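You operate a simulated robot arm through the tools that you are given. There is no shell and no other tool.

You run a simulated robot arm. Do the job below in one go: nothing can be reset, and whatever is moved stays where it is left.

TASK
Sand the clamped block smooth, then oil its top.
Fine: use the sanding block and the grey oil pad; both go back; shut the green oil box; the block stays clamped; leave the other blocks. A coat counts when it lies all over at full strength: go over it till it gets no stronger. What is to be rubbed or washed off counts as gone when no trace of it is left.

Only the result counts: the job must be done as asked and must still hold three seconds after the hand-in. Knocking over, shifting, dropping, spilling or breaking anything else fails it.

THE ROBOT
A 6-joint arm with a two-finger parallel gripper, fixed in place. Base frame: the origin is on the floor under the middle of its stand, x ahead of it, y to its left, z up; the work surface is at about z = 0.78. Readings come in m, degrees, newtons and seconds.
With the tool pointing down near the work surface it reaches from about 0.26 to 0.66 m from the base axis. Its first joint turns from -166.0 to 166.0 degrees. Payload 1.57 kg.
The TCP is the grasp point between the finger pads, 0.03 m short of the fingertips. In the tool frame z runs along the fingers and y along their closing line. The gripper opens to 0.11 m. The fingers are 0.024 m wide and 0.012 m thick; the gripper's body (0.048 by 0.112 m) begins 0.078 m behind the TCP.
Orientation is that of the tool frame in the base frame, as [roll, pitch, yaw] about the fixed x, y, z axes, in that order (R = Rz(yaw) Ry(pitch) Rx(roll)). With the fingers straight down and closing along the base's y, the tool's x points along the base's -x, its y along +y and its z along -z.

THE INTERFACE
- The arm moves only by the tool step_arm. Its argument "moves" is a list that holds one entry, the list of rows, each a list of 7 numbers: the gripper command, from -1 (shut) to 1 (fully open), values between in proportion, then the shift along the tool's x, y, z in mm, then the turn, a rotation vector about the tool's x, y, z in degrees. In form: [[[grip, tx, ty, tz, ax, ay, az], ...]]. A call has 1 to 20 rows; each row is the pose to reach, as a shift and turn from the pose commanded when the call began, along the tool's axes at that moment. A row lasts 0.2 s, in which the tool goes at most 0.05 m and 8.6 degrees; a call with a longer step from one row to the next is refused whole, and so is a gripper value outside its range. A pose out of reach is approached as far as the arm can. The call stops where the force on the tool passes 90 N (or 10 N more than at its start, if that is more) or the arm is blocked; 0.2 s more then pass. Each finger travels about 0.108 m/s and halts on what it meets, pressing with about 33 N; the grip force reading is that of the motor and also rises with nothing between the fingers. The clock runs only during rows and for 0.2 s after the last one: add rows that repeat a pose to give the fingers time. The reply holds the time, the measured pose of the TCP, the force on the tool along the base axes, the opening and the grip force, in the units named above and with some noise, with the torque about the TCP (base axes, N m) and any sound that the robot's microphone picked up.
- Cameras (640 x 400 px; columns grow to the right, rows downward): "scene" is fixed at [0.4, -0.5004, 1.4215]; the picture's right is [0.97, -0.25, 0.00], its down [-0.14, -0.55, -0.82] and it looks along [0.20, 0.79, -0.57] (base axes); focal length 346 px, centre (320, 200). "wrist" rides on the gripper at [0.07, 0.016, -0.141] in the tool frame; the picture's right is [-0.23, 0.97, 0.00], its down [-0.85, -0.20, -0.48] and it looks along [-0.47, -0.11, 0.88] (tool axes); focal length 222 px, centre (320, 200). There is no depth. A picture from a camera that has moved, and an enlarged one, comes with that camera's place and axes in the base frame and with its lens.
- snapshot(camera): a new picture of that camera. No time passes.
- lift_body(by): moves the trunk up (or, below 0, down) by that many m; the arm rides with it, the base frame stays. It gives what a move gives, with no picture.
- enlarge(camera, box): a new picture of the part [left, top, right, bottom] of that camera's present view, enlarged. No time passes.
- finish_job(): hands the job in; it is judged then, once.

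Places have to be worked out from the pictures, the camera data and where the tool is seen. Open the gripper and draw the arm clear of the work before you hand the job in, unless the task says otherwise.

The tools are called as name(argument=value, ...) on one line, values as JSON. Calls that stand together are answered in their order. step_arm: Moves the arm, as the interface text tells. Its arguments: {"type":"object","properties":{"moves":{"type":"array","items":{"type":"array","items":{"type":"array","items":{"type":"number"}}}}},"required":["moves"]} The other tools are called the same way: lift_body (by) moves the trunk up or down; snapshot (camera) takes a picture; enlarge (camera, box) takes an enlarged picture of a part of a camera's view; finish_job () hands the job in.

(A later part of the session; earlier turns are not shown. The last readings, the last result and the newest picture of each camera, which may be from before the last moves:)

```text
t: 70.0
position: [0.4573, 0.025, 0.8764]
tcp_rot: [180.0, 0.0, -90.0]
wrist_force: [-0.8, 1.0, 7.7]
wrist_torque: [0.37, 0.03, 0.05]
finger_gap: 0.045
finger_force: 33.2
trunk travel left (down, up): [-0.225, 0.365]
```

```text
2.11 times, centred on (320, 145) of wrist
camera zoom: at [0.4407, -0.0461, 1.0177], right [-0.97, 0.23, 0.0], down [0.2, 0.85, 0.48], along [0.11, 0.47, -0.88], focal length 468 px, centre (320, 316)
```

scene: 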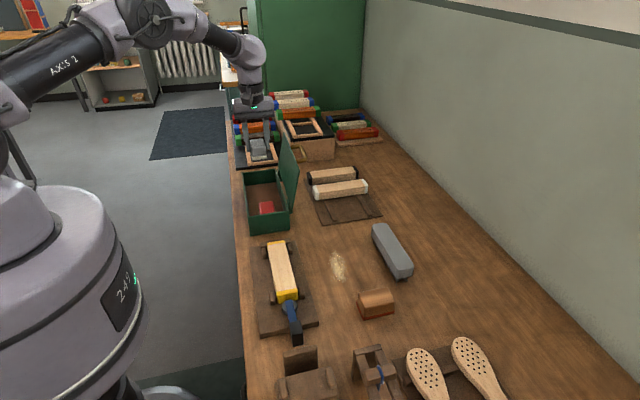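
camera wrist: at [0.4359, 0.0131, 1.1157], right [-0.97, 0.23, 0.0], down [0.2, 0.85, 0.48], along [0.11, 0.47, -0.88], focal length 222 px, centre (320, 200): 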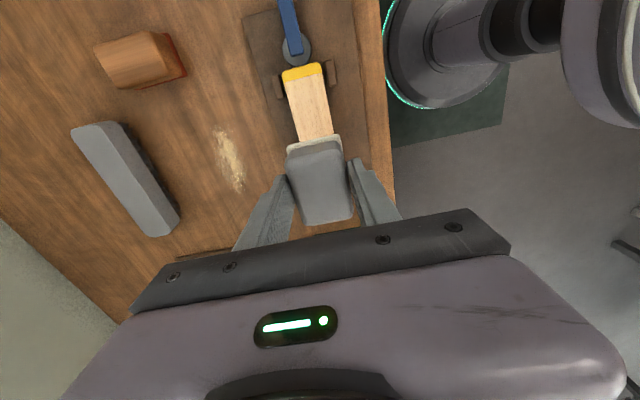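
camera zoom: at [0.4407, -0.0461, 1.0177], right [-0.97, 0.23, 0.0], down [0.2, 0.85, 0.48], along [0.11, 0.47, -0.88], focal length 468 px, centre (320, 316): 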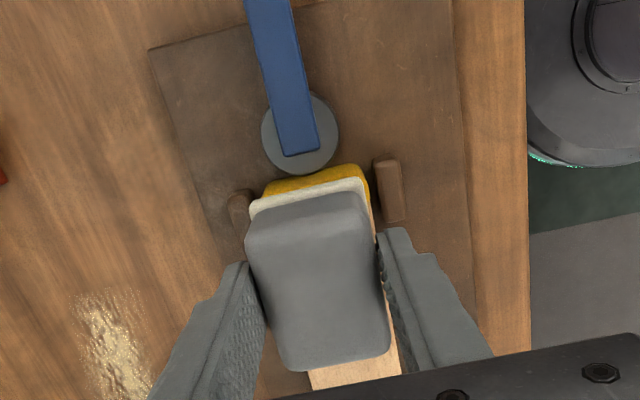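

The felt leaves a sliver of the near end and the −x edge uncovered. I go 6 mm further toward the near end, shift about 5 mm toward −x, and stroke back.

step_arm(moves=[[[-1, 4, 0, 0.3, 0, 0, 0], [-1, 7, 1, 0.3, 0, 0, 0], [-1, 7, 5, 0.3, 0, 0, 0], [-1, -6, 5, 0.3, 0, 0, 0], [-1, -19, 5, 0.3, 0, 0, 0], [-1, -32, 5, 0.3, 0, 0, 0], [-1, -45, 5, 0.3, 0, 0, 0], [-1, -58, 5, 0.3, 0, 0, 0], [-1, -71, 5, 0.3, 0, 0, 0], [-1, -84, 5, 0.3, 0, 0, 0], [-1, -97, 5, 0.3, 0, 0, 0], [-1, -110, 5, 0.3, 0, 0, 0], [-1, -120, 5, 0.3, 0, 0, 0], [-1, -120, 5, 0.3, 0, 0, 0]]])

enlarge(camera="scene", box=[240, 220, 340, 310])

enlarge(camera="wrist", box=[220, 20, 420, 240])

```text
t: 73.0
position: [0.4522, 0.1465, 0.8768]
tcp_rot: [-179.9, 0.0, -90.0]
wrist_force: [-0.6, -1.5, 5.0]
wrist_torque: [-0.09, 0.06, -0.05]
finger_gap: 0.045
finger_force: 32.5
trunk travel left (down, up): [-0.225, 0.365]
```

```text
4.44 times, centred on (290, 265) of scene
camera zoom: at [0.4, -0.5004, 1.4215], right [0.97, -0.25, 0.0], down [-0.14, -0.55, -0.82], along [0.2, 0.79, -0.57], focal length 1538 px, centre (453, -89)
```

zoom: 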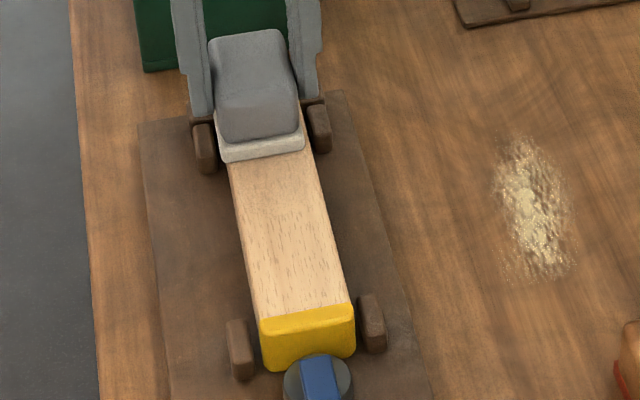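

```text
1.82 times, centred on (320, 130) of wrist
camera zoom: at [0.4354, 0.0757, 1.0174], right [-0.97, 0.23, 0.0], down [0.2, 0.85, 0.48], along [0.11, 0.47, -0.88], focal length 404 px, centre (320, 327)
```

zoom: 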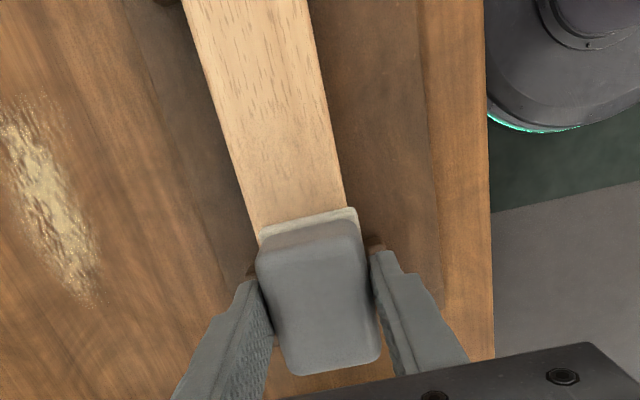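

A faint tint seems to be developing, so I press 0.4 mm more and go over it repeatedly with x offsets to both sides.

step_arm(moves=[[[-1, 0, 0, 0.4, 0, 0, 0], [-1, 18, 0, 0.4, 0, 0, 0], [-1, 36, 0, 0.4, 0, 0, 0], [-1, 54, 0, 0.4, 0, 0, 0], [-1, 72, 0, 0.4, 0, 0, 0], [-1, 90, 0, 0.4, 0, 0, 0], [-1, 108, 0, 0.4, 0, 0, 0], [-1, 126, 0, 0.4, 0, 0, 0], [-1, 128, -4, 0.4, 0, 0, 0], [-1, 128, -8, 0.4, 0, 0, 0], [-1, 110, -8, 0.4, 0, 0, 0], [-1, 92, -8, 0.4, 0, 0, 0], [-1, 74, -8, 0.4, 0, 0, 0], [-1, 56, -8, 0.4, 0, 0, 0], [-1, 38, -8, 0.4, 0, 0, 0], [-1, 20, -8, 0.4, 0, 0, 0], [-1, 4, -8, 0.4, 0, 0, 0], [-1, 0, -4, 0.4, 0, 0, 0], [-1, 0, -4, 0.4, 0, 0, 0]]])

enlarge(camera="scene", box=[240, 220, 340, 310])

enlarge(camera="wrist", box=[220, 20, 420, 240])

```text
t: 77.0
position: [0.4558, 0.1455, 0.8761]
tcp_rot: [-179.9, 0.1, -89.9]
wrist_force: [4.7, -0.4, 13.9]
wrist_torque: [-0.32, -0.23, 0.08]
finger_gap: 0.0448
finger_force: 32.8
trunk travel left (down, up): [-0.225, 0.365]
```

```text
4.44 times, centred on (290, 265) of scene
camera zoom: at [0.4, -0.5004, 1.4215], right [0.97, -0.25, 0.0], down [-0.14, -0.55, -0.82], along [0.2, 0.79, -0.57], focal length 1538 px, centre (453, -89)
```

zoom: 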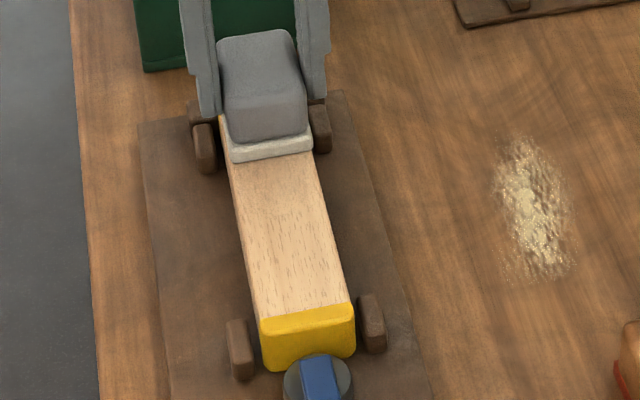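

```text
1.82 times, centred on (320, 130) of wrist
camera zoom: at [0.4395, 0.0742, 1.0169], right [-0.97, 0.23, 0.0], down [0.2, 0.85, 0.48], along [0.11, 0.47, -0.88], focal length 404 px, centre (320, 327)
```

zoom: 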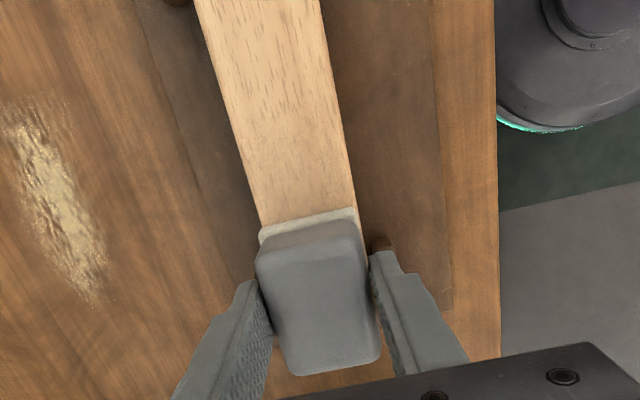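

I see no obvious change in colour yet, so I lift clear and take a close look from the earlier viewpoint to judge the coat.

enlarge(camera="scene", box=[265, 250, 305, 300])

enlarge(camera="wrist", box=[270, 10, 350, 150])

```text
8.00 times, centred on (285, 275) of scene
camera zoom: at [0.4, -0.5004, 1.4215], right [0.97, -0.25, 0.0], down [-0.14, -0.55, -0.82], along [0.2, 0.79, -0.57], focal length 2769 px, centre (600, -400)
```

zoom: 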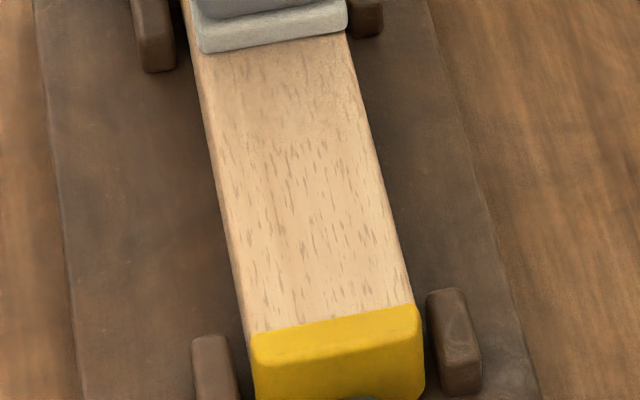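

```text
2.86 times, centred on (310, 80) of wrist
camera zoom: at [0.4395, 0.0742, 1.0169], right [-0.97, 0.23, 0.0], down [0.2, 0.85, 0.48], along [0.11, 0.47, -0.88], focal length 635 px, centre (349, 543)
```

zoom: 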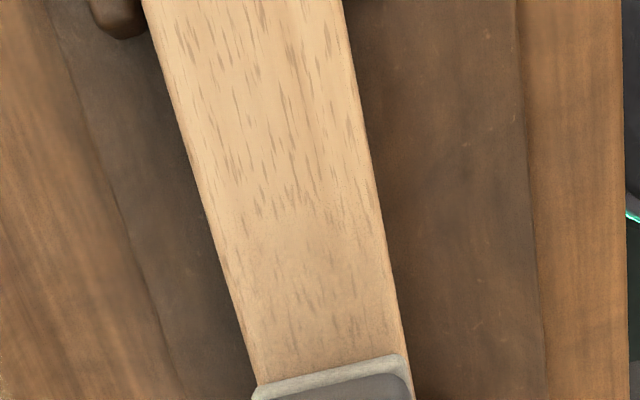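

step_arm(moves=[[[-1, 0, 0, -10, 0, 0, 0], [-1, 0, 0, -40, 0, 0, 0], [-1, 0, 0, -70, 0, 0, 0], [-1, -20, 0, -100, 0, 0, 0], [-1, -50, 0, -120, 0, 0, 0], [-1, -50, 0, -120, 0, 0, 0], [-1, -50, 0, -120, 0, 0, 0]]])

snapshot(camera="wrist")

enlarge(camera="scene", box=[230, 220, 430, 345])

enlarge(camera="scene", box=[262, 235, 302, 305])

```text
t: 78.6
position: [0.4554, 0.1948, 0.9958]
tcp_rot: [179.9, -0.1, -89.9]
wrist_force: [-0.4, -0.2, -0.4]
wrist_torque: [-0.01, 0.0, 0.01]
finger_gap: 0.0452
finger_force: 32.9
trunk travel left (down, up): [-0.225, 0.365]
```

```text
taken
camera wrist: at [0.4397, 0.1237, 1.1373], right [-0.97, 0.23, 0.0], down [0.2, 0.85, 0.48], along [0.11, 0.47, -0.88], focal length 222 px, centre (320, 200)
```

wrist: 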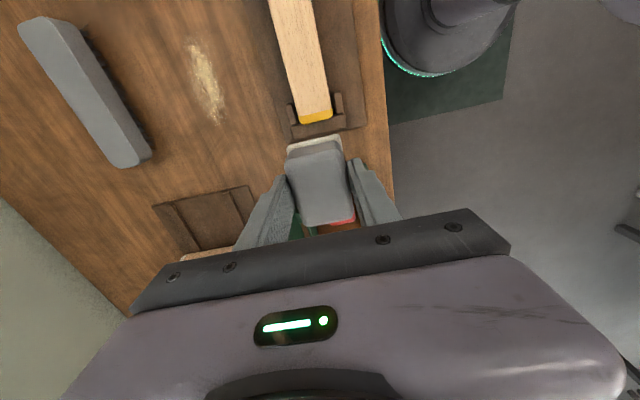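

```text
3.20 times, centred on (330, 282) of scene
camera zoom: at [0.4, -0.5004, 1.4215], right [0.97, -0.25, 0.0], down [-0.14, -0.55, -0.82], along [0.2, 0.79, -0.57], focal length 1108 px, centre (288, -64)
```

zoom: 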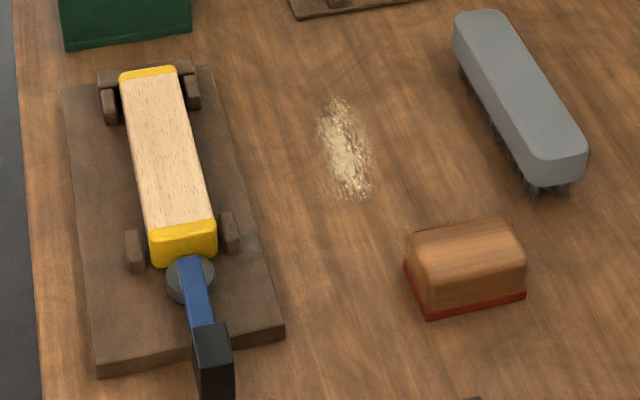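

```text
5.71 times, centred on (282, 270) of scene
camera zoom: at [0.4, -0.5004, 1.4215], right [0.97, -0.25, 0.0], down [-0.14, -0.55, -0.82], along [0.2, 0.79, -0.57], focal length 1978 px, centre (537, -200)
```

zoom: 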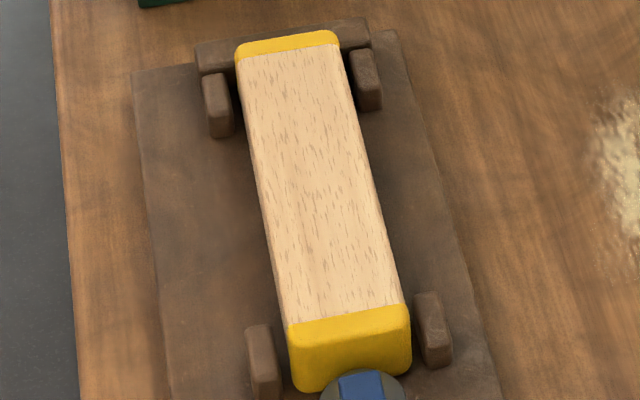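

The top looks almost unchanged from before oiling. I zoom in further to look for tone or sheen differences, and check the pad's felt edge.

enlarge(camera="wrist", box=[250, 0, 350, 130])

enlarge(camera="scene", box=[250, 150, 310, 200])

enlarge(camera="wrist", box=[270, 120, 370, 240])

snapshot(camera="scene")

```text
3.08 times, centred on (300, 65) of wrist
camera zoom: at [0.4397, 0.1237, 1.1373], right [-0.97, 0.23, 0.0], down [0.2, 0.85, 0.48], along [0.11, 0.47, -0.88], focal length 684 px, centre (382, 615)
```

zoom: 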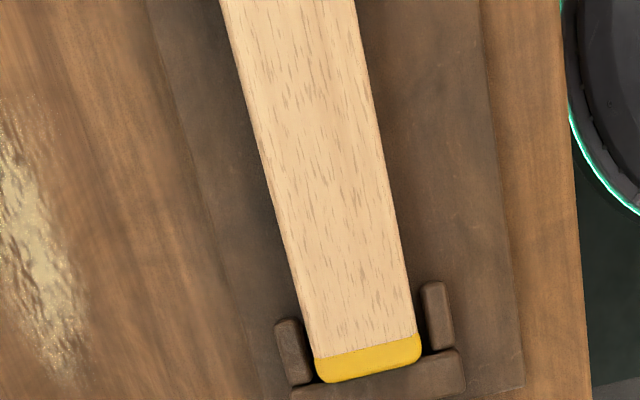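

```text
8.00 times, centred on (280, 175) of scene
camera zoom: at [0.4, -0.5004, 1.4215], right [0.97, -0.25, 0.0], down [-0.14, -0.55, -0.82], along [0.2, 0.79, -0.57], focal length 2769 px, centre (640, 400)
```

zoom: 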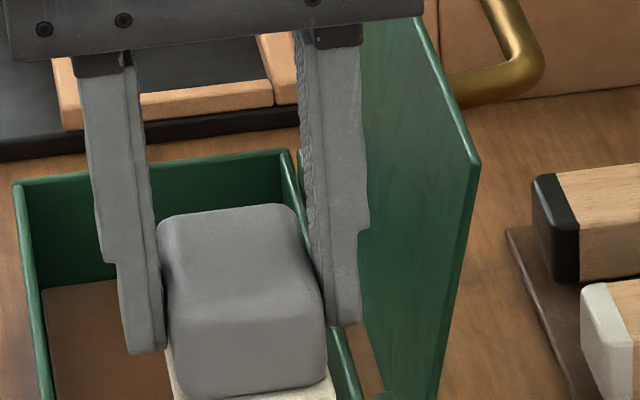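

```text
3.33 times, centred on (320, 180) of wrist
camera zoom: at [0.4397, 0.1237, 1.1373], right [-0.97, 0.23, 0.0], down [0.2, 0.85, 0.48], along [0.11, 0.47, -0.88], focal length 740 px, centre (320, 267)
```

zoom: 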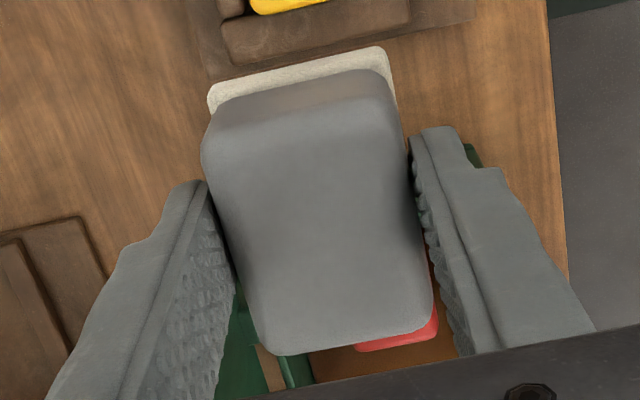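

```text
taken
```

scene: 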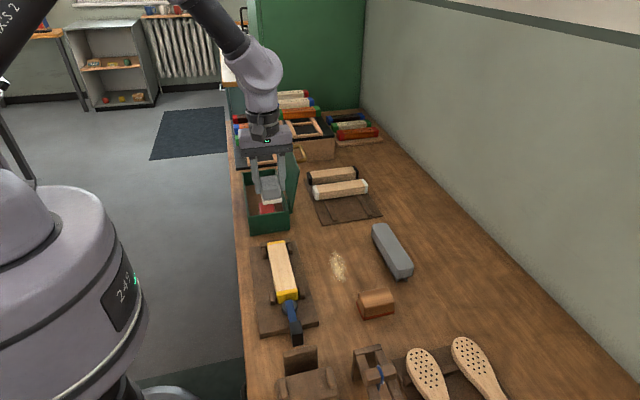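

To test whether the pad is depositing anything, I go back down onto the middle of the block and rub one limited region firmly and slowly.

step_arm(moves=[[[-1, 35, 0, 0, 0, 0, 0], [-1, 75, 0, 0, 0, 0, 0], [-1, 110, 0, 0, 0, 0, 0], [-1, 110, 0, 40, 0, 0, 0], [-1, 110, 0, 80, 0, 0, 0], [-1, 110, 0, 105, 0, 0, 0], [-1, 110, 0, 115, 0, 0, 0], [-1, 110, 0, 117.5, 0, 0, 0], [-1, 110, 0, 117.5, 0, 0, 0]]])

```text
t: 80.6
position: [0.4547, 0.0845, 0.8793]
tcp_rot: [-180.0, 0.0, -90.0]
wrist_force: [-0.1, -0.9, -0.6]
wrist_torque: [0.0, -0.02, -0.02]
finger_gap: 0.0451
finger_force: 33.7
trunk travel left (down, up): [-0.225, 0.365]
```

step_arm(moves=[[[-1, 0, 0, 1, 0, 0, 0], [-1, 0, 0, 2, 0, 0, 0], [-1, 0, 0, 3, 0, 0, 0], [-1, 0, 0, 3, 0, 0, 0]]])

```text
t: 81.6
position: [0.4565, 0.086, 0.8765]
tcp_rot: [-180.0, 0.0, -90.0]
wrist_force: [-0.3, -4.7, 12.5]
wrist_torque: [-0.22, 0.09, 0.01]
finger_gap: 0.0448
finger_force: 33.3
trunk travel left (down, up): [-0.225, 0.365]
```

12.5 N contact. I rub back and forth over the middle region for a full call.

step_arm(moves=[[[-1, 8, 0, 0.3, 0, 0, 0], [-1, 16, 0, 0.3, 0, 0, 0], [-1, 8, 0, 0.3, 0, 0, 0], [-1, 0, 0, 0.3, 0, 0, 0], [-1, -8, 0, 0.3, 0, 0, 0], [-1, -16, 0, 0.3, 0, 0, 0], [-1, -8, 0, 0.3, 0, 0, 0], [-1, 0, 0, 0.3, 0, 0, 0], [-1, 8, 0, 0.3, 0, 0, 0], [-1, 16, 0, 0.3, 0, 0, 0], [-1, 8, 0, 0.3, 0, 0, 0], [-1, 0, 0, 0.3, 0, 0, 0], [-1, -8, 0, 0.3, 0, 0, 0], [-1, -16, 0, 0.3, 0, 0, 0], [-1, -8, 0, 0.3, 0, 0, 0], [-1, 0, 0, 0.3, 0, 0, 0], [-1, 8, 0, 0.3, 0, 0, 0], [-1, 16, 0, 0.3, 0, 0, 0], [-1, 0, 0, 0.3, 0, 0, 0], [-1, 0, 0, 0.3, 0, 0, 0]]])

enlarge(camera="scene", box=[240, 220, 340, 310])

```text
t: 85.8
position: [0.4549, 0.0853, 0.8746]
tcp_rot: [-179.9, 0.0, -90.0]
wrist_force: [1.0, -6.3, 26.1]
wrist_torque: [-0.54, -0.05, -0.02]
finger_gap: 0.0446
finger_force: 32.8
trunk travel left (down, up): [-0.225, 0.365]
```

```text
4.44 times, centred on (290, 265) of scene
camera zoom: at [0.4, -0.5004, 1.4215], right [0.97, -0.25, 0.0], down [-0.14, -0.55, -0.82], along [0.2, 0.79, -0.57], focal length 1538 px, centre (453, -89)
```

zoom: 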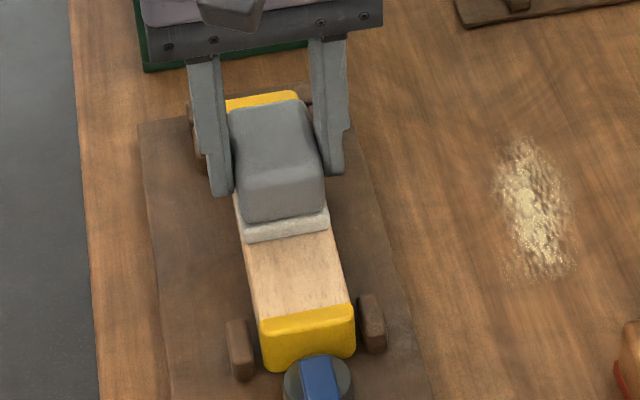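

Now I lift and draw back to +y so I can look at the middle compared with the ends.

step_arm(moves=[[[-1, 0, 0, -10, 0, 0, 0], [-1, 0, 0, -40, 0, 0, 0], [-1, -20, 0, -70, 0, 0, 0], [-1, -60, 0, -100, 0, 0, 0], [-1, -100, 0, -125, 0, 0, 0], [-1, -140, 0, -145, 0, 0, 0], [-1, -150, 0, -160, 0, 0, 0], [-1, -150, 0, -160, 0, 0, 0], [-1, -150, 0, -160, 0, 0, 0]]])

enlarge(camera="scene", box=[262, 235, 302, 305])

enlarge(camera="wrist", box=[240, 0, 360, 120])

enlarge(camera="scene", box=[240, 155, 400, 320])

```text
t: 87.8
position: [0.4572, 0.2337, 1.0356]
tcp_rot: [-179.9, -0.1, -90.0]
wrist_force: [0.1, 0.5, -1.0]
wrist_torque: [-0.01, -0.02, 0.02]
finger_gap: 0.0454
finger_force: 33.1
trunk travel left (down, up): [-0.225, 0.365]
```

```text
5.71 times, centred on (282, 270) of scene
camera zoom: at [0.4, -0.5004, 1.4215], right [0.97, -0.25, 0.0], down [-0.14, -0.55, -0.82], along [0.2, 0.79, -0.57], focal length 1978 px, centre (537, -200)
```

zoom: 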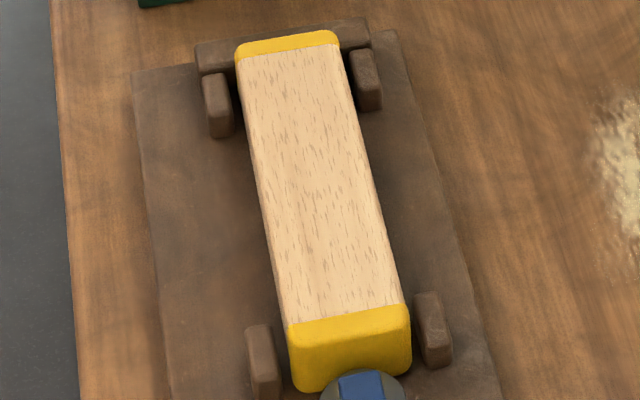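

```text
3.33 times, centred on (300, 60) of wrist
camera zoom: at [0.4405, 0.1617, 1.1769], right [-0.97, 0.23, 0.0], down [0.2, 0.85, 0.48], along [0.11, 0.47, -0.88], focal length 740 px, centre (387, 667)
```

zoom: 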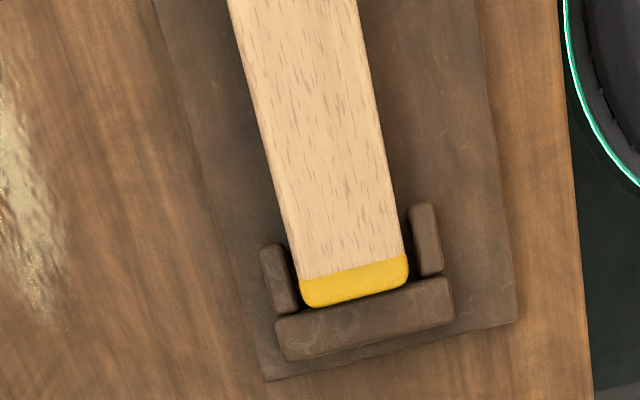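

```text
2.42 times, centred on (320, 238) of scene
camera zoom: at [0.4, -0.5004, 1.4215], right [0.97, -0.25, 0.0], down [-0.14, -0.55, -0.82], along [0.2, 0.79, -0.57], focal length 839 px, centre (320, 109)
```

zoom: 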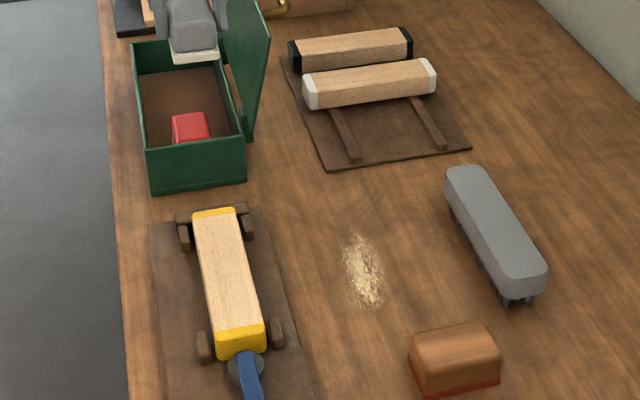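

No coat is visible even after concentrated rubbing, so perhaps the pad needs charging or I am missing something. I look around the rest of the bench with the wrist camera, carrying the pad high and clear.

step_arm(moves=[[[-1, 45, 0, -8, 0, 0, 0], [-1, 90, 0, -16, 0, 0, 0], [-1, 135, 0, -24, 0, 0, 0], [-1, 180, 0, -32, 0, 0, 0], [-1, 225, 0, -40, 0, 0, 0], [-1, 270, 0, -48, 0, 0, 0], [-1, 315, 0, -56, 0, 0, 0], [-1, 360, 0, -64, 0, 0, 0], [-1, 405, 0, -70, 0, 0, 0], [-1, 440, 0, -70, 0, 0, 0], [-1, 440, 0, -70, 0, 0, 0]]])

snapshot(camera="wrist")

snapshot(camera="scene")

```text
t: 90.2
position: [0.4573, -0.2044, 1.1027]
tcp_rot: [-180.0, -0.1, -90.0]
wrist_force: [0.2, 0.3, -0.9]
wrist_torque: [-0.04, 0.03, 0.03]
finger_gap: 0.0449
finger_force: 33.1
trunk travel left (down, up): [-0.225, 0.365]
```

```text
taken
camera wrist: at [0.4403, -0.2758, 1.2432], right [-0.97, 0.23, 0.0], down [0.2, 0.86, 0.48], along [0.11, 0.47, -0.88], focal length 222 px, centre (320, 200)
```

wrist: 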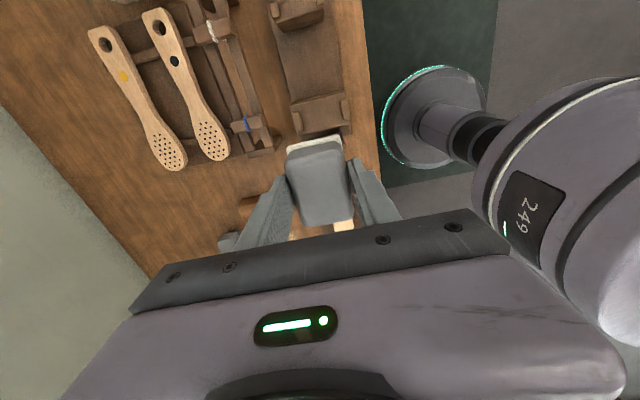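

```text
taken
```

scene: 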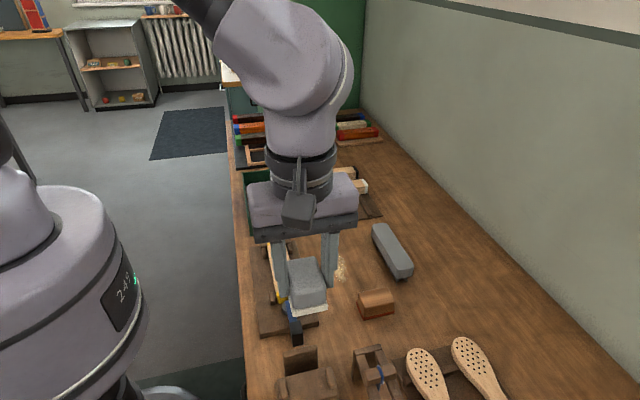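

I move further along −y at height for another look at the far side of the bench.

step_arm(moves=[[[-1, 40, 0, -10, 0, 0, 0], [-1, 80, 10, -20, 0, 0, 0], [-1, 120, 20, -30, 0, 0, 0], [-1, 160, 30, -40, 0, 0, 0], [-1, 200, 40, -50, 0, 0, 0], [-1, 230, 50, -60, 0, 0, 0], [-1, 230, 50, -60, 0, 0, 0], [-1, 230, 50, -60, 0, 0, 0]]])

snapshot(camera="wrist")

enlarge(camera="scene", box=[240, 140, 430, 290])

```text
t: 92.0
position: [0.4067, -0.4318, 1.1666]
tcp_rot: [179.9, 0.1, -90.0]
wrist_force: [0.9, 0.4, -1.1]
wrist_torque: [-0.01, -0.02, 0.02]
finger_gap: 0.0449
finger_force: 32.8
trunk travel left (down, up): [-0.225, 0.365]
```

```text
taken
camera wrist: at [0.3905, -0.5026, 1.306], right [-0.97, 0.23, 0.0], down [0.2, 0.85, 0.48], along [0.11, 0.47, -0.88], focal length 222 px, centre (320, 200)
```

wrist: 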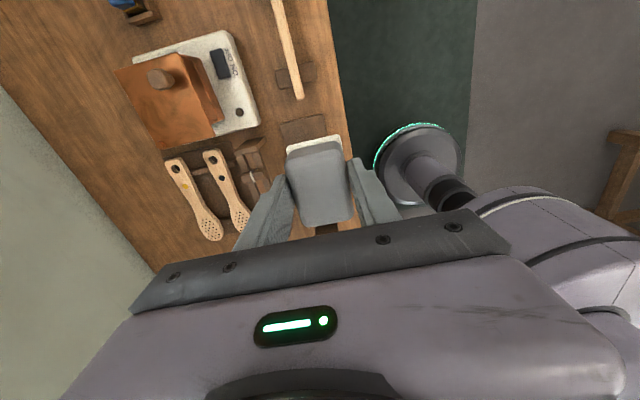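

```text
2.67 times, centred on (335, 215) of scene
camera zoom: at [0.4, -0.5004, 1.4215], right [0.97, -0.25, 0.0], down [-0.14, -0.55, -0.82], along [0.2, 0.79, -0.57], focal length 923 px, centre (280, 160)
```

zoom: 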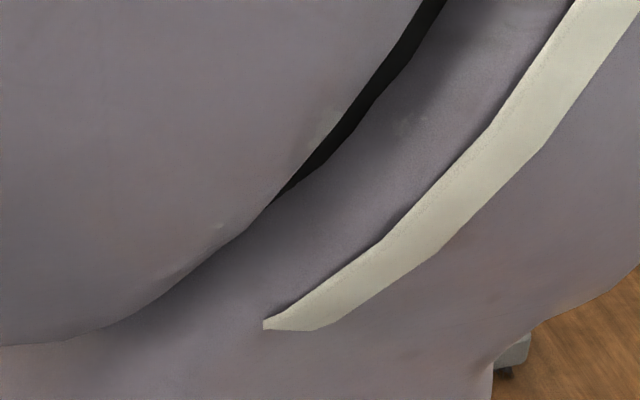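

There is a white device with an orange lidded box on it. I enlarge it to see what it is and whether it matters for oiling.

enlarge(camera="wrist", box=[90, 0, 290, 160])

enlarge(camera="wrist", box=[260, 110, 370, 240])

```text
2.50 times, centred on (190, 80) of wrist
camera zoom: at [0.3905, -0.5026, 1.306], right [-0.97, 0.23, 0.0], down [0.2, 0.85, 0.48], along [0.11, 0.47, -0.88], focal length 555 px, centre (645, 500)
```

zoom: 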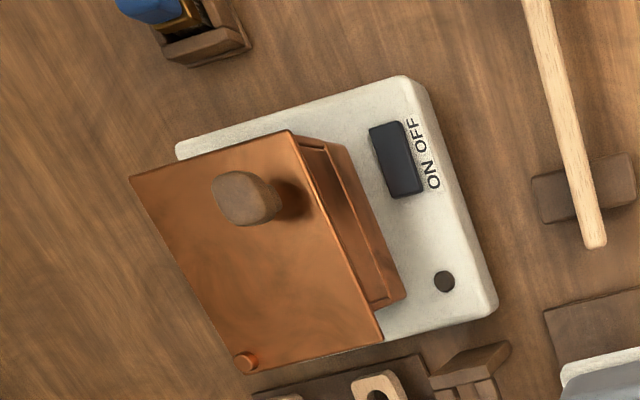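

```text
3.08 times, centred on (315, 175) of wrist
camera zoom: at [0.3905, -0.5026, 1.306], right [-0.97, 0.23, 0.0], down [0.2, 0.85, 0.48], along [0.11, 0.47, -0.88], focal length 684 px, centre (335, 277)
```

zoom: 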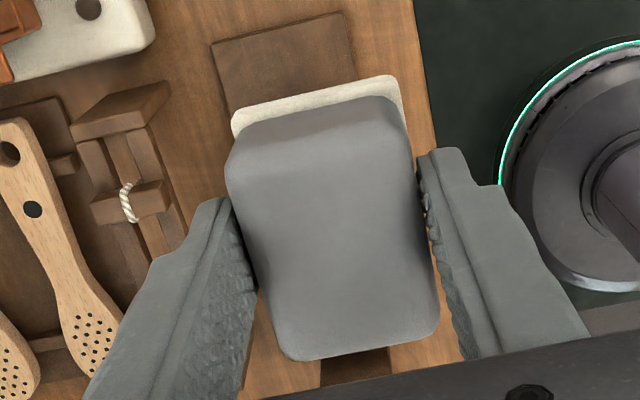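

That is a pitch heater, unrelated to oiling. I will inspect the underside of the grey pad by bringing it back over the bench, high up, and tilting the tool so the felt faces the scene camera.

step_arm(moves=[[[-1, -45, -4, 0, 0, 0, 0], [-1, -90, -8, 0, 0, 0, 0], [-1, -135, -12, 0, 0, 0, 0], [-1, -180, -16, 0, 0, 0, 0], [-1, -225, -20, 0, 0, 0, 0], [-1, -270, -24, -5, 0, 0, 0], [-1, -315, -28, -10, 0, 0, 0], [-1, -360, -32, -15, 0, 0, 0], [-1, -405, -36, -20, 0, 0, 0], [-1, -450, -40, -25, 0, 0, 0], [-1, -490, -44, -30, 0, 0, 0], [-1, -530, -50, -40, 0, 0, 0], [-1, -530, -50, -40, 0, 0, 0]]])

step_arm(moves=[[[-1, 0, 0, -10, 0, 8, 0], [-1, 0, 0, -20, 0, 16, 0], [-1, 0, 0, -30, 0, 24, 0], [-1, 0, 0, -40, 0, 32, 0], [-1, 0, 0, -40, 0, 40, 0], [-1, 0, 0, -40, 0, 48, 0], [-1, 0, 0, -40, 0, 56, 0], [-1, 0, 0, -40, 0, 64, 0], [-1, 0, 0, -40, 0, 70, 0], [-1, 0, 0, -40, 0, 70, 0]]])

snapshot(camera="scene")

```text
t: 94.8
position: [0.4546, 0.094, 1.2037]
tcp_rot: [179.9, 0.0, -90.2]
wrist_force: [0.1, -1.2, -1.0]
wrist_torque: [0.02, 0.0, 0.03]
finger_gap: 0.0452
finger_force: 32.8
trunk travel left (down, up): [-0.225, 0.365]
```

```text
t: 97.0
position: [0.4549, 0.0976, 1.2461]
tcp_rot: [-179.9, -70.1, -90.1]
wrist_force: [-0.1, 0.0, -0.9]
wrist_torque: [0.02, 0.0, 0.02]
finger_gap: 0.045
finger_force: 33.3
trunk travel left (down, up): [-0.225, 0.365]
```

```text
taken
```

scene: 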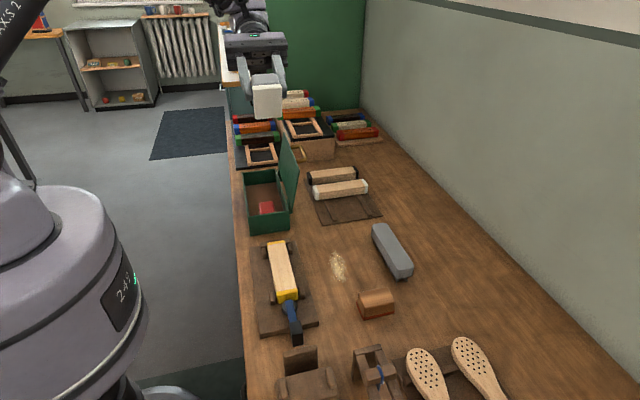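

The tilt worked and the felt faces the camera. I enlarge the felt and the block.

enlarge(camera="scene", box=[235, 60, 305, 130])

enlarge(camera="scene", box=[262, 235, 302, 305])

enlarge(camera="scene", box=[235, 160, 305, 240])

```text
5.71 times, centred on (270, 95) of scene
camera zoom: at [0.4, -0.5004, 1.4215], right [0.97, -0.25, 0.0], down [-0.14, -0.55, -0.82], along [0.2, 0.79, -0.57], focal length 1978 px, centre (606, 800)
```

zoom: 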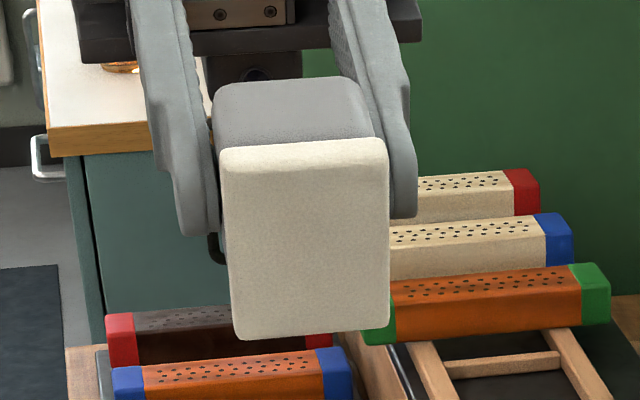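

```text
5.71 times, centred on (282, 270) of scene
camera zoom: at [0.4, -0.5004, 1.4215], right [0.97, -0.25, 0.0], down [-0.14, -0.55, -0.82], along [0.2, 0.79, -0.57], focal length 1978 px, centre (537, -200)
```

zoom: 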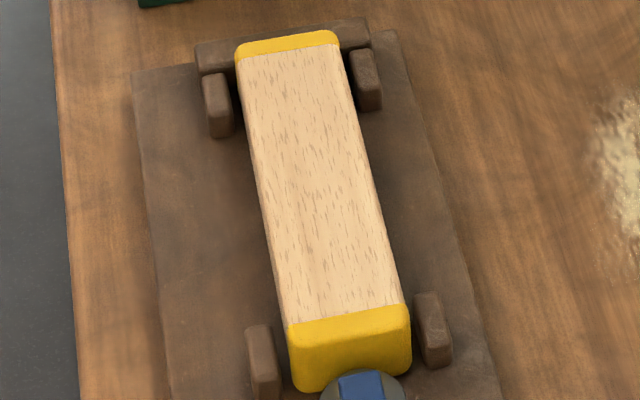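

```text
5.00 times, centred on (270, 200) of scene
camera zoom: at [0.4, -0.5004, 1.4215], right [0.97, -0.25, 0.0], down [-0.14, -0.55, -0.82], along [0.2, 0.79, -0.57], focal length 1731 px, centre (570, 200)
```

zoom: 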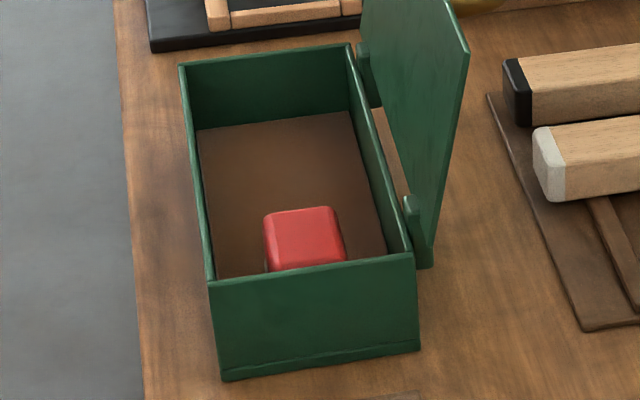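

The felt is clean and dry, so the pad carries no oil. The raised brown floor of the box (z≈0.80) may be the oil bed. I turn the tool back upright to try pressing the pad onto it.

step_arm(moves=[[[-1, 0, 0, 0, 0, -8, 0], [-1, 0, 0, 0, 0, -16, 0], [-1, 0, 0, 0, 0, -24, 0], [-1, 0, 0, 0, 0, -32, 0], [-1, 0, 0, 0, 0, -40, 0], [-1, 0, 0, 0, 0, -48, 0], [-1, 0, 0, 0, 0, -56, 0], [-1, 0, 0, 0, 0, -64, 0], [-1, 0, 0, 0, 0, -70, 0], [-1, 0, 0, 0, 0, -70, 0]]])

enlarge(camera="wrist", box=[220, 90, 420, 240])

```text
t: 99.2
position: [0.455, 0.0963, 1.2448]
tcp_rot: [-180.0, 0.0, -90.0]
wrist_force: [0.5, 0.3, -1.2]
wrist_torque: [0.01, 0.03, 0.0]
finger_gap: 0.0452
finger_force: 33.3
trunk travel left (down, up): [-0.225, 0.365]
```

```text
2.67 times, centred on (320, 165) of wrist
camera zoom: at [0.4391, 0.0249, 1.3857], right [-0.97, 0.23, 0.0], down [0.2, 0.85, 0.48], along [0.11, 0.47, -0.88], focal length 592 px, centre (320, 293)
```

zoom: 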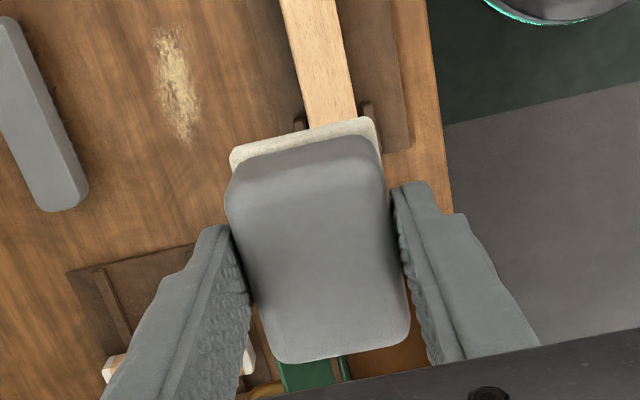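

The pad is held as before. I move over the open box at (0.45, 0.44) and descend to about z = 0.96.

step_arm(moves=[[[-1, -38, 0.5, 15, 0, 0, 0], [-1, -76, 1, 30, 0, 0, 0], [-1, -114, 1.5, 50, 0, 0, 0], [-1, -152, 2, 70, 0, 0, 0], [-1, -190, 2.5, 90, 0, 0, 0], [-1, -228, 3, 110, 0, 0, 0], [-1, -266, 4, 130, 0, 0, 0], [-1, -304, 5, 150, 0, 0, 0], [-1, -344, 5.5, 170, 0, 0, 0], [-1, -344, 5.5, 210, 0, 0, 0], [-1, -344, 5.5, 250, 0, 0, 0], [-1, -344, 5.5, 285, 0, 0, 0], [-1, -344, 5.5, 285, 0, 0, 0], [-1, -344, 5.5, 285, 0, 0, 0]]])

enlarge(camera="wrist", box=[200, 60, 440, 240])

enlarge(camera="scene", box=[225, 110, 315, 240])

```text
t: 102.2
position: [0.4505, 0.4418, 0.959]
tcp_rot: [179.9, 0.1, -90.0]
wrist_force: [0.1, -0.4, -0.4]
wrist_torque: [0.0, -0.01, -0.04]
finger_gap: 0.045
finger_force: 33.3
trunk travel left (down, up): [-0.225, 0.365]
```

```text
2.22 times, centred on (320, 150) of wrist
camera zoom: at [0.4343, 0.3703, 1.101], right [-0.97, 0.23, 0.0], down [0.2, 0.86, 0.48], along [0.11, 0.47, -0.88], focal length 494 px, centre (320, 311)
```

zoom: 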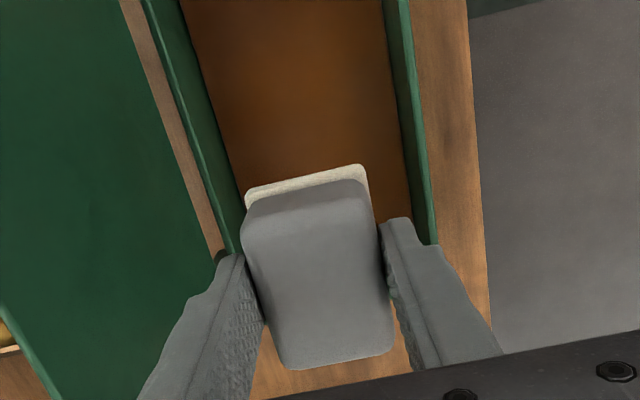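

```text
3.08 times, centred on (270, 175) of scene
camera zoom: at [0.4, -0.5004, 1.4215], right [0.97, -0.25, 0.0], down [-0.14, -0.55, -0.82], along [0.2, 0.79, -0.57], focal length 1065 px, centre (474, 277)
```

zoom: 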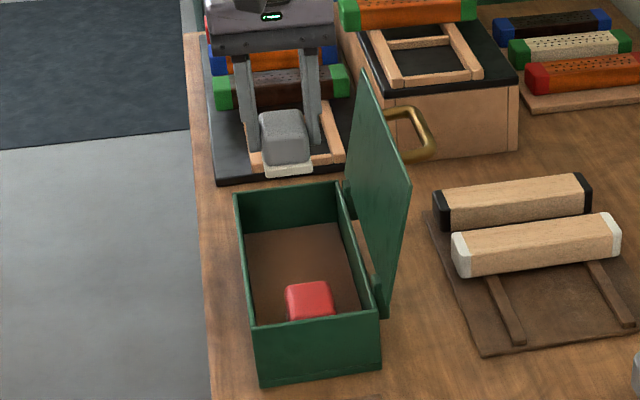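

I lower the pad into the box toward the brown floor.

step_arm(moves=[[[-1, 0, 1, 30, 0, 0, 0], [-1, 0, 1, 60, 0, 0, 0], [-1, 0, 1, 85, 0, 0, 0], [-1, 0, 1, 100, 0, 0, 0], [-1, 0, 1, 105, 0, 0, 0], [-1, 0, 1, 107, 0, 0, 0], [-1, 0, 1, 107, 0, 0, 0]]])

```text
t: 103.8
position: [0.4511, 0.4392, 0.8542]
tcp_rot: [-179.9, 0.0, -90.0]
wrist_force: [0.1, 0.6, -1.5]
wrist_torque: [-0.03, -0.02, -0.03]
finger_gap: 0.0451
finger_force: 32.8
trunk travel left (down, up): [-0.225, 0.365]
```

step_arm(moves=[[[-1, 0, 0, 2, 0, 0, 0], [-1, 0, 0, 3, 0, 0, 0], [-1, 0, 0, 4, 0, 0, 0], [-1, 0, 0, 4, 0, 0, 0]]])

```text
t: 104.8
position: [0.4498, 0.4399, 0.8497]
tcp_rot: [-179.9, 0.0, -90.0]
wrist_force: [0.0, 0.0, -1.2]
wrist_torque: [-0.01, 0.02, -0.02]
finger_gap: 0.0448
finger_force: 33.1
trunk travel left (down, up): [-0.225, 0.365]
```

step_arm(moves=[[[-1, 0, 0, 1, 0, 0, 0], [-1, 0, 0, 2, 0, 0, 0], [-1, 0, 0, 3, 0, 0, 0], [-1, 0, 0, 3, 0, 0, 0]]])

enlarge(camera="scene", box=[240, 150, 300, 220])

```text
t: 105.8
position: [0.4494, 0.441, 0.8487]
tcp_rot: [-179.9, 0.1, -90.0]
wrist_force: [2.8, -4.2, 11.7]
wrist_torque: [-0.19, -0.04, 0.02]
finger_gap: 0.0451
finger_force: 33.4
trunk travel left (down, up): [-0.225, 0.365]
```

```text
5.71 times, centred on (270, 185) of scene
camera zoom: at [0.4, -0.5004, 1.4215], right [0.97, -0.25, 0.0], down [-0.14, -0.55, -0.82], along [0.2, 0.79, -0.57], focal length 1978 px, centre (606, 286)
```

zoom: 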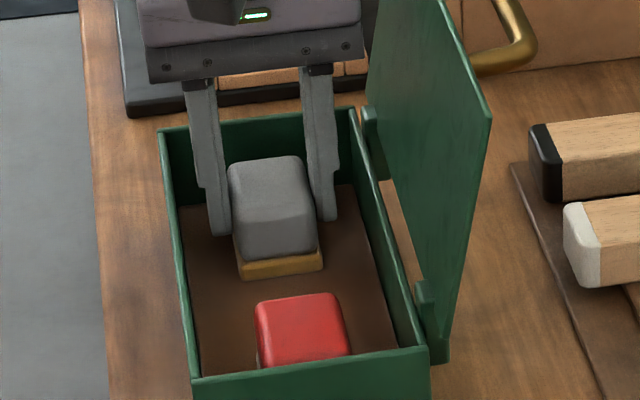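

The felt turned amber on touching the box floor, so the bed is the oil and the pad is now charged. I hold a moment, then lift it straight out.

step_arm(moves=[[[-1, 0, 0, 0, 0, 0, 0], [-1, 0, 0, 0, 0, 0, 0], [-1, 0, 0, 0, 0, 0, 0], [-1, 0, 0, -10, 0, 0, 0], [-1, 0, 0, -35, 0, 0, 0], [-1, 0, 0, -65, 0, 0, 0], [-1, 0, 0, -95, 0, 0, 0], [-1, 0, 0, -125, 0, 0, 0], [-1, 0, 0, -125, 0, 0, 0]]])

enlarge(camera="scene", box=[225, 110, 315, 240])

```text
t: 107.8
position: [0.4521, 0.4394, 0.9698]
tcp_rot: [-180.0, 0.0, -89.9]
wrist_force: [0.7, -0.2, -1.5]
wrist_torque: [0.04, -0.03, -0.02]
finger_gap: 0.0449
finger_force: 33.2
trunk travel left (down, up): [-0.225, 0.365]
```

```text
3.08 times, centred on (270, 175) of scene
camera zoom: at [0.4, -0.5004, 1.4215], right [0.97, -0.25, 0.0], down [-0.14, -0.55, -0.82], along [0.2, 0.79, -0.57], focal length 1065 px, centre (474, 277)
```

zoom: 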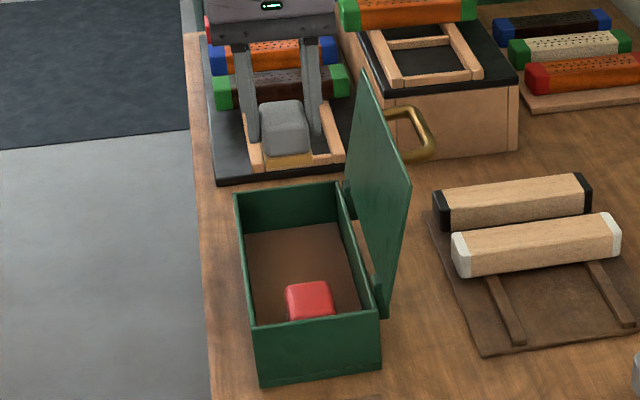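

Now I carry the charged pad back to above the clamped block and lower it close to the surface.

step_arm(moves=[[[-1, 35, 0, 0, 0, 0, 0], [-1, 75, 0, 0, 0, 0, 0], [-1, 117, 0, 0, 0, 0, 0], [-1, 159, 0, 0, 0, 0, 0], [-1, 201, 0, 0, 0, 0, 0], [-1, 243, 0, 0, 0, 0, 0], [-1, 285, -1, 0, 0, 0, 0], [-1, 325, -2, 0, 0, 0, 0], [-1, 354, -3, 0, 0, 0, 0], [-1, 354, -3, 30, 0, 0, 0], [-1, 354, -3, 60, 0, 0, 0], [-1, 354, -3, 80, 0, 0, 0], [-1, 354, -3, 88, 0, 0, 0], [-1, 354, -3, 90, 0, 0, 0], [-1, 354, -3, 90, 0, 0, 0]]])

enlarge(camera="scene", box=[240, 220, 340, 310])

```text
t: 111.0
position: [0.452, 0.0869, 0.8801]
tcp_rot: [-179.9, 0.0, -90.0]
wrist_force: [0.4, 0.0, 0.3]
wrist_torque: [0.01, -0.02, 0.01]
finger_gap: 0.0452
finger_force: 32.9
trunk travel left (down, up): [-0.225, 0.365]
```

```text
4.44 times, centred on (290, 265) of scene
camera zoom: at [0.4, -0.5004, 1.4215], right [0.97, -0.25, 0.0], down [-0.14, -0.55, -0.82], along [0.2, 0.79, -0.57], focal length 1538 px, centre (453, -89)
```

zoom: 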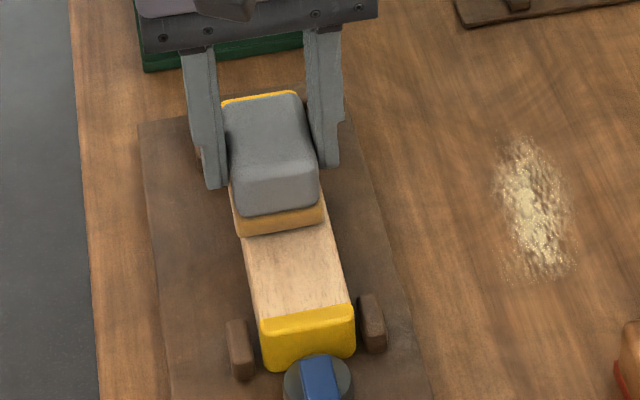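

The felt is amber and aligned. I nudge +3 mm in x and creep down to contact.

step_arm(moves=[[[-1, 0, -3, 2, 0, 0, 0], [-1, 0, -3, 3, 0, 0, 0], [-1, 0, -3, 4, 0, 0, 0], [-1, 0, -3, 4.5, 0, 0, 0], [-1, 0, -3, 4.5, 0, 0, 0]]])

```text
t: 112.2
position: [0.4554, 0.0863, 0.8763]
tcp_rot: [-179.9, 0.0, -90.0]
wrist_force: [0.9, 1.8, 9.8]
wrist_torque: [0.11, -0.01, 0.0]
finger_gap: 0.0449
finger_force: 33.4
trunk travel left (down, up): [-0.225, 0.365]
```

10 N contact. I stroke to the far end and then to the near end.

step_arm(moves=[[[-1, -12, 0, 0.2, 0, 0, 0], [-1, -24, 0, 0.2, 0, 0, 0], [-1, -36, 0, 0.2, 0, 0, 0], [-1, -48, 0, 0.2, 0, 0, 0], [-1, -58, 0, 0.2, 0, 0, 0], [-1, -58, 0, 0.2, 0, 0, 0]]])

enlarge(camera="scene", box=[240, 220, 340, 310])

enlarge(camera="wrist", box=[220, 20, 420, 240])

```text
t: 113.6
position: [0.4526, 0.1461, 0.8758]
tcp_rot: [180.0, 0.0, -90.0]
wrist_force: [-0.3, -0.3, 2.5]
wrist_torque: [-0.01, 0.03, -0.03]
finger_gap: 0.045
finger_force: 33.2
trunk travel left (down, up): [-0.225, 0.365]
```

```text
4.44 times, centred on (290, 265) of scene
camera zoom: at [0.4, -0.5004, 1.4215], right [0.97, -0.25, 0.0], down [-0.14, -0.55, -0.82], along [0.2, 0.79, -0.57], focal length 1538 px, centre (453, -89)
```

zoom: 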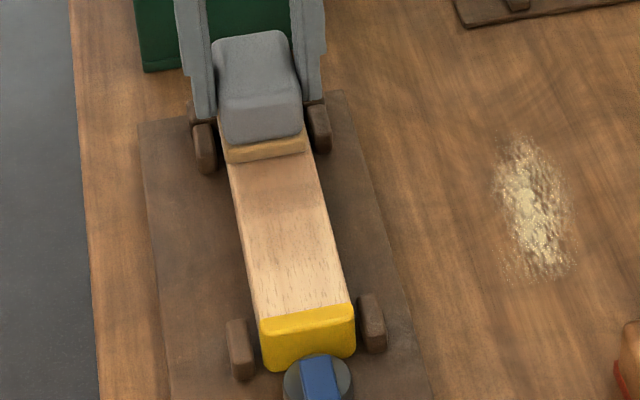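

```text
1.82 times, centred on (320, 130) of wrist
camera zoom: at [0.4371, 0.0741, 1.017], right [-0.97, 0.23, 0.0], down [0.2, 0.85, 0.48], along [0.11, 0.47, -0.88], focal length 404 px, centre (320, 327)
```

zoom: 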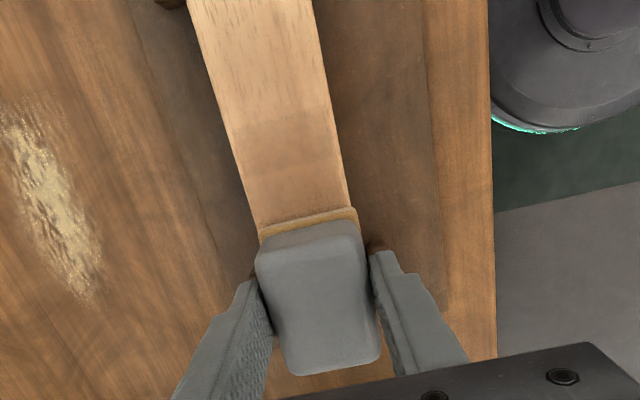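

A darker oiled zone is now clearly visible. I press 0.5 mm more and continue full-length strokes, alternating x offsets.

step_arm(moves=[[[-1, 0, 0, 0.5, 0, 0, 0], [-1, 14, 0, 0.5, 0, 0, 0], [-1, 28, 0, 0.5, 0, 0, 0], [-1, 42, 0, 0.5, 0, 0, 0], [-1, 56, 0, 0.5, 0, 0, 0], [-1, 70, 0, 0.5, 0, 0, 0], [-1, 84, 0, 0.5, 0, 0, 0], [-1, 98, 0, 0.5, 0, 0, 0], [-1, 112, 0, 0.5, 0, 0, 0], [-1, 122, 0, 0.5, 0, 0, 0], [-1, 128, 0, 0.5, 0, 0, 0], [-1, 128, 0, 0.5, 0, 0, 0]]])

enlarge(camera="scene", box=[240, 220, 340, 310])

enlarge(camera="wrist", box=[220, 70, 420, 240])

```text
t: 116.2
position: [0.4542, 0.0154, 0.8759]
tcp_rot: [-180.0, 0.0, -90.0]
wrist_force: [0.0, 0.7, 1.1]
wrist_torque: [0.08, 0.01, 0.04]
finger_gap: 0.0447
finger_force: 33.0
trunk travel left (down, up): [-0.225, 0.365]
```

```text
4.44 times, centred on (290, 265) of scene
camera zoom: at [0.4, -0.5004, 1.4215], right [0.97, -0.25, 0.0], down [-0.14, -0.55, -0.82], along [0.2, 0.79, -0.57], focal length 1538 px, centre (453, -89)
```

zoom: 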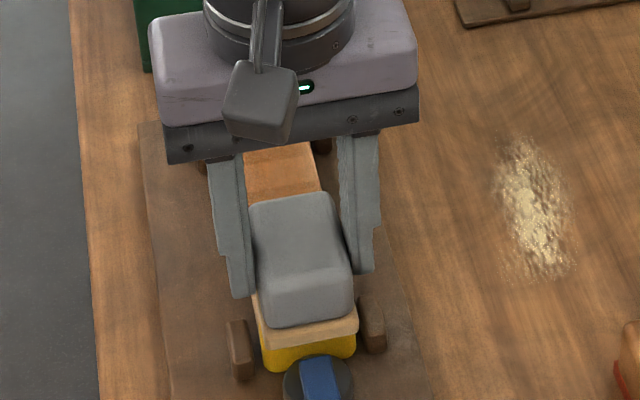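

```text
2.35 times, centred on (320, 155) of wrist
camera zoom: at [0.4391, -0.056, 1.0172], right [-0.97, 0.23, 0.0], down [0.2, 0.85, 0.48], along [0.11, 0.47, -0.88], focal length 523 px, centre (320, 306)
```

zoom: 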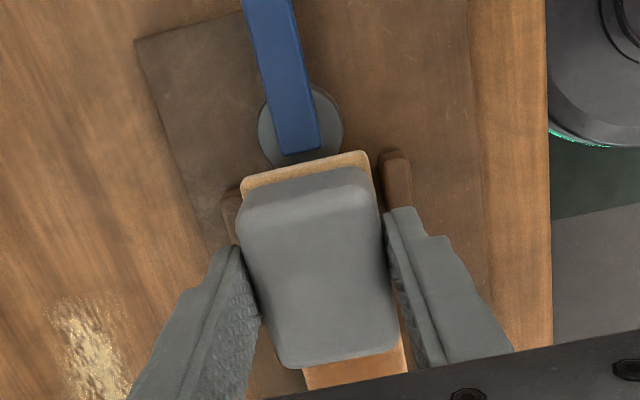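

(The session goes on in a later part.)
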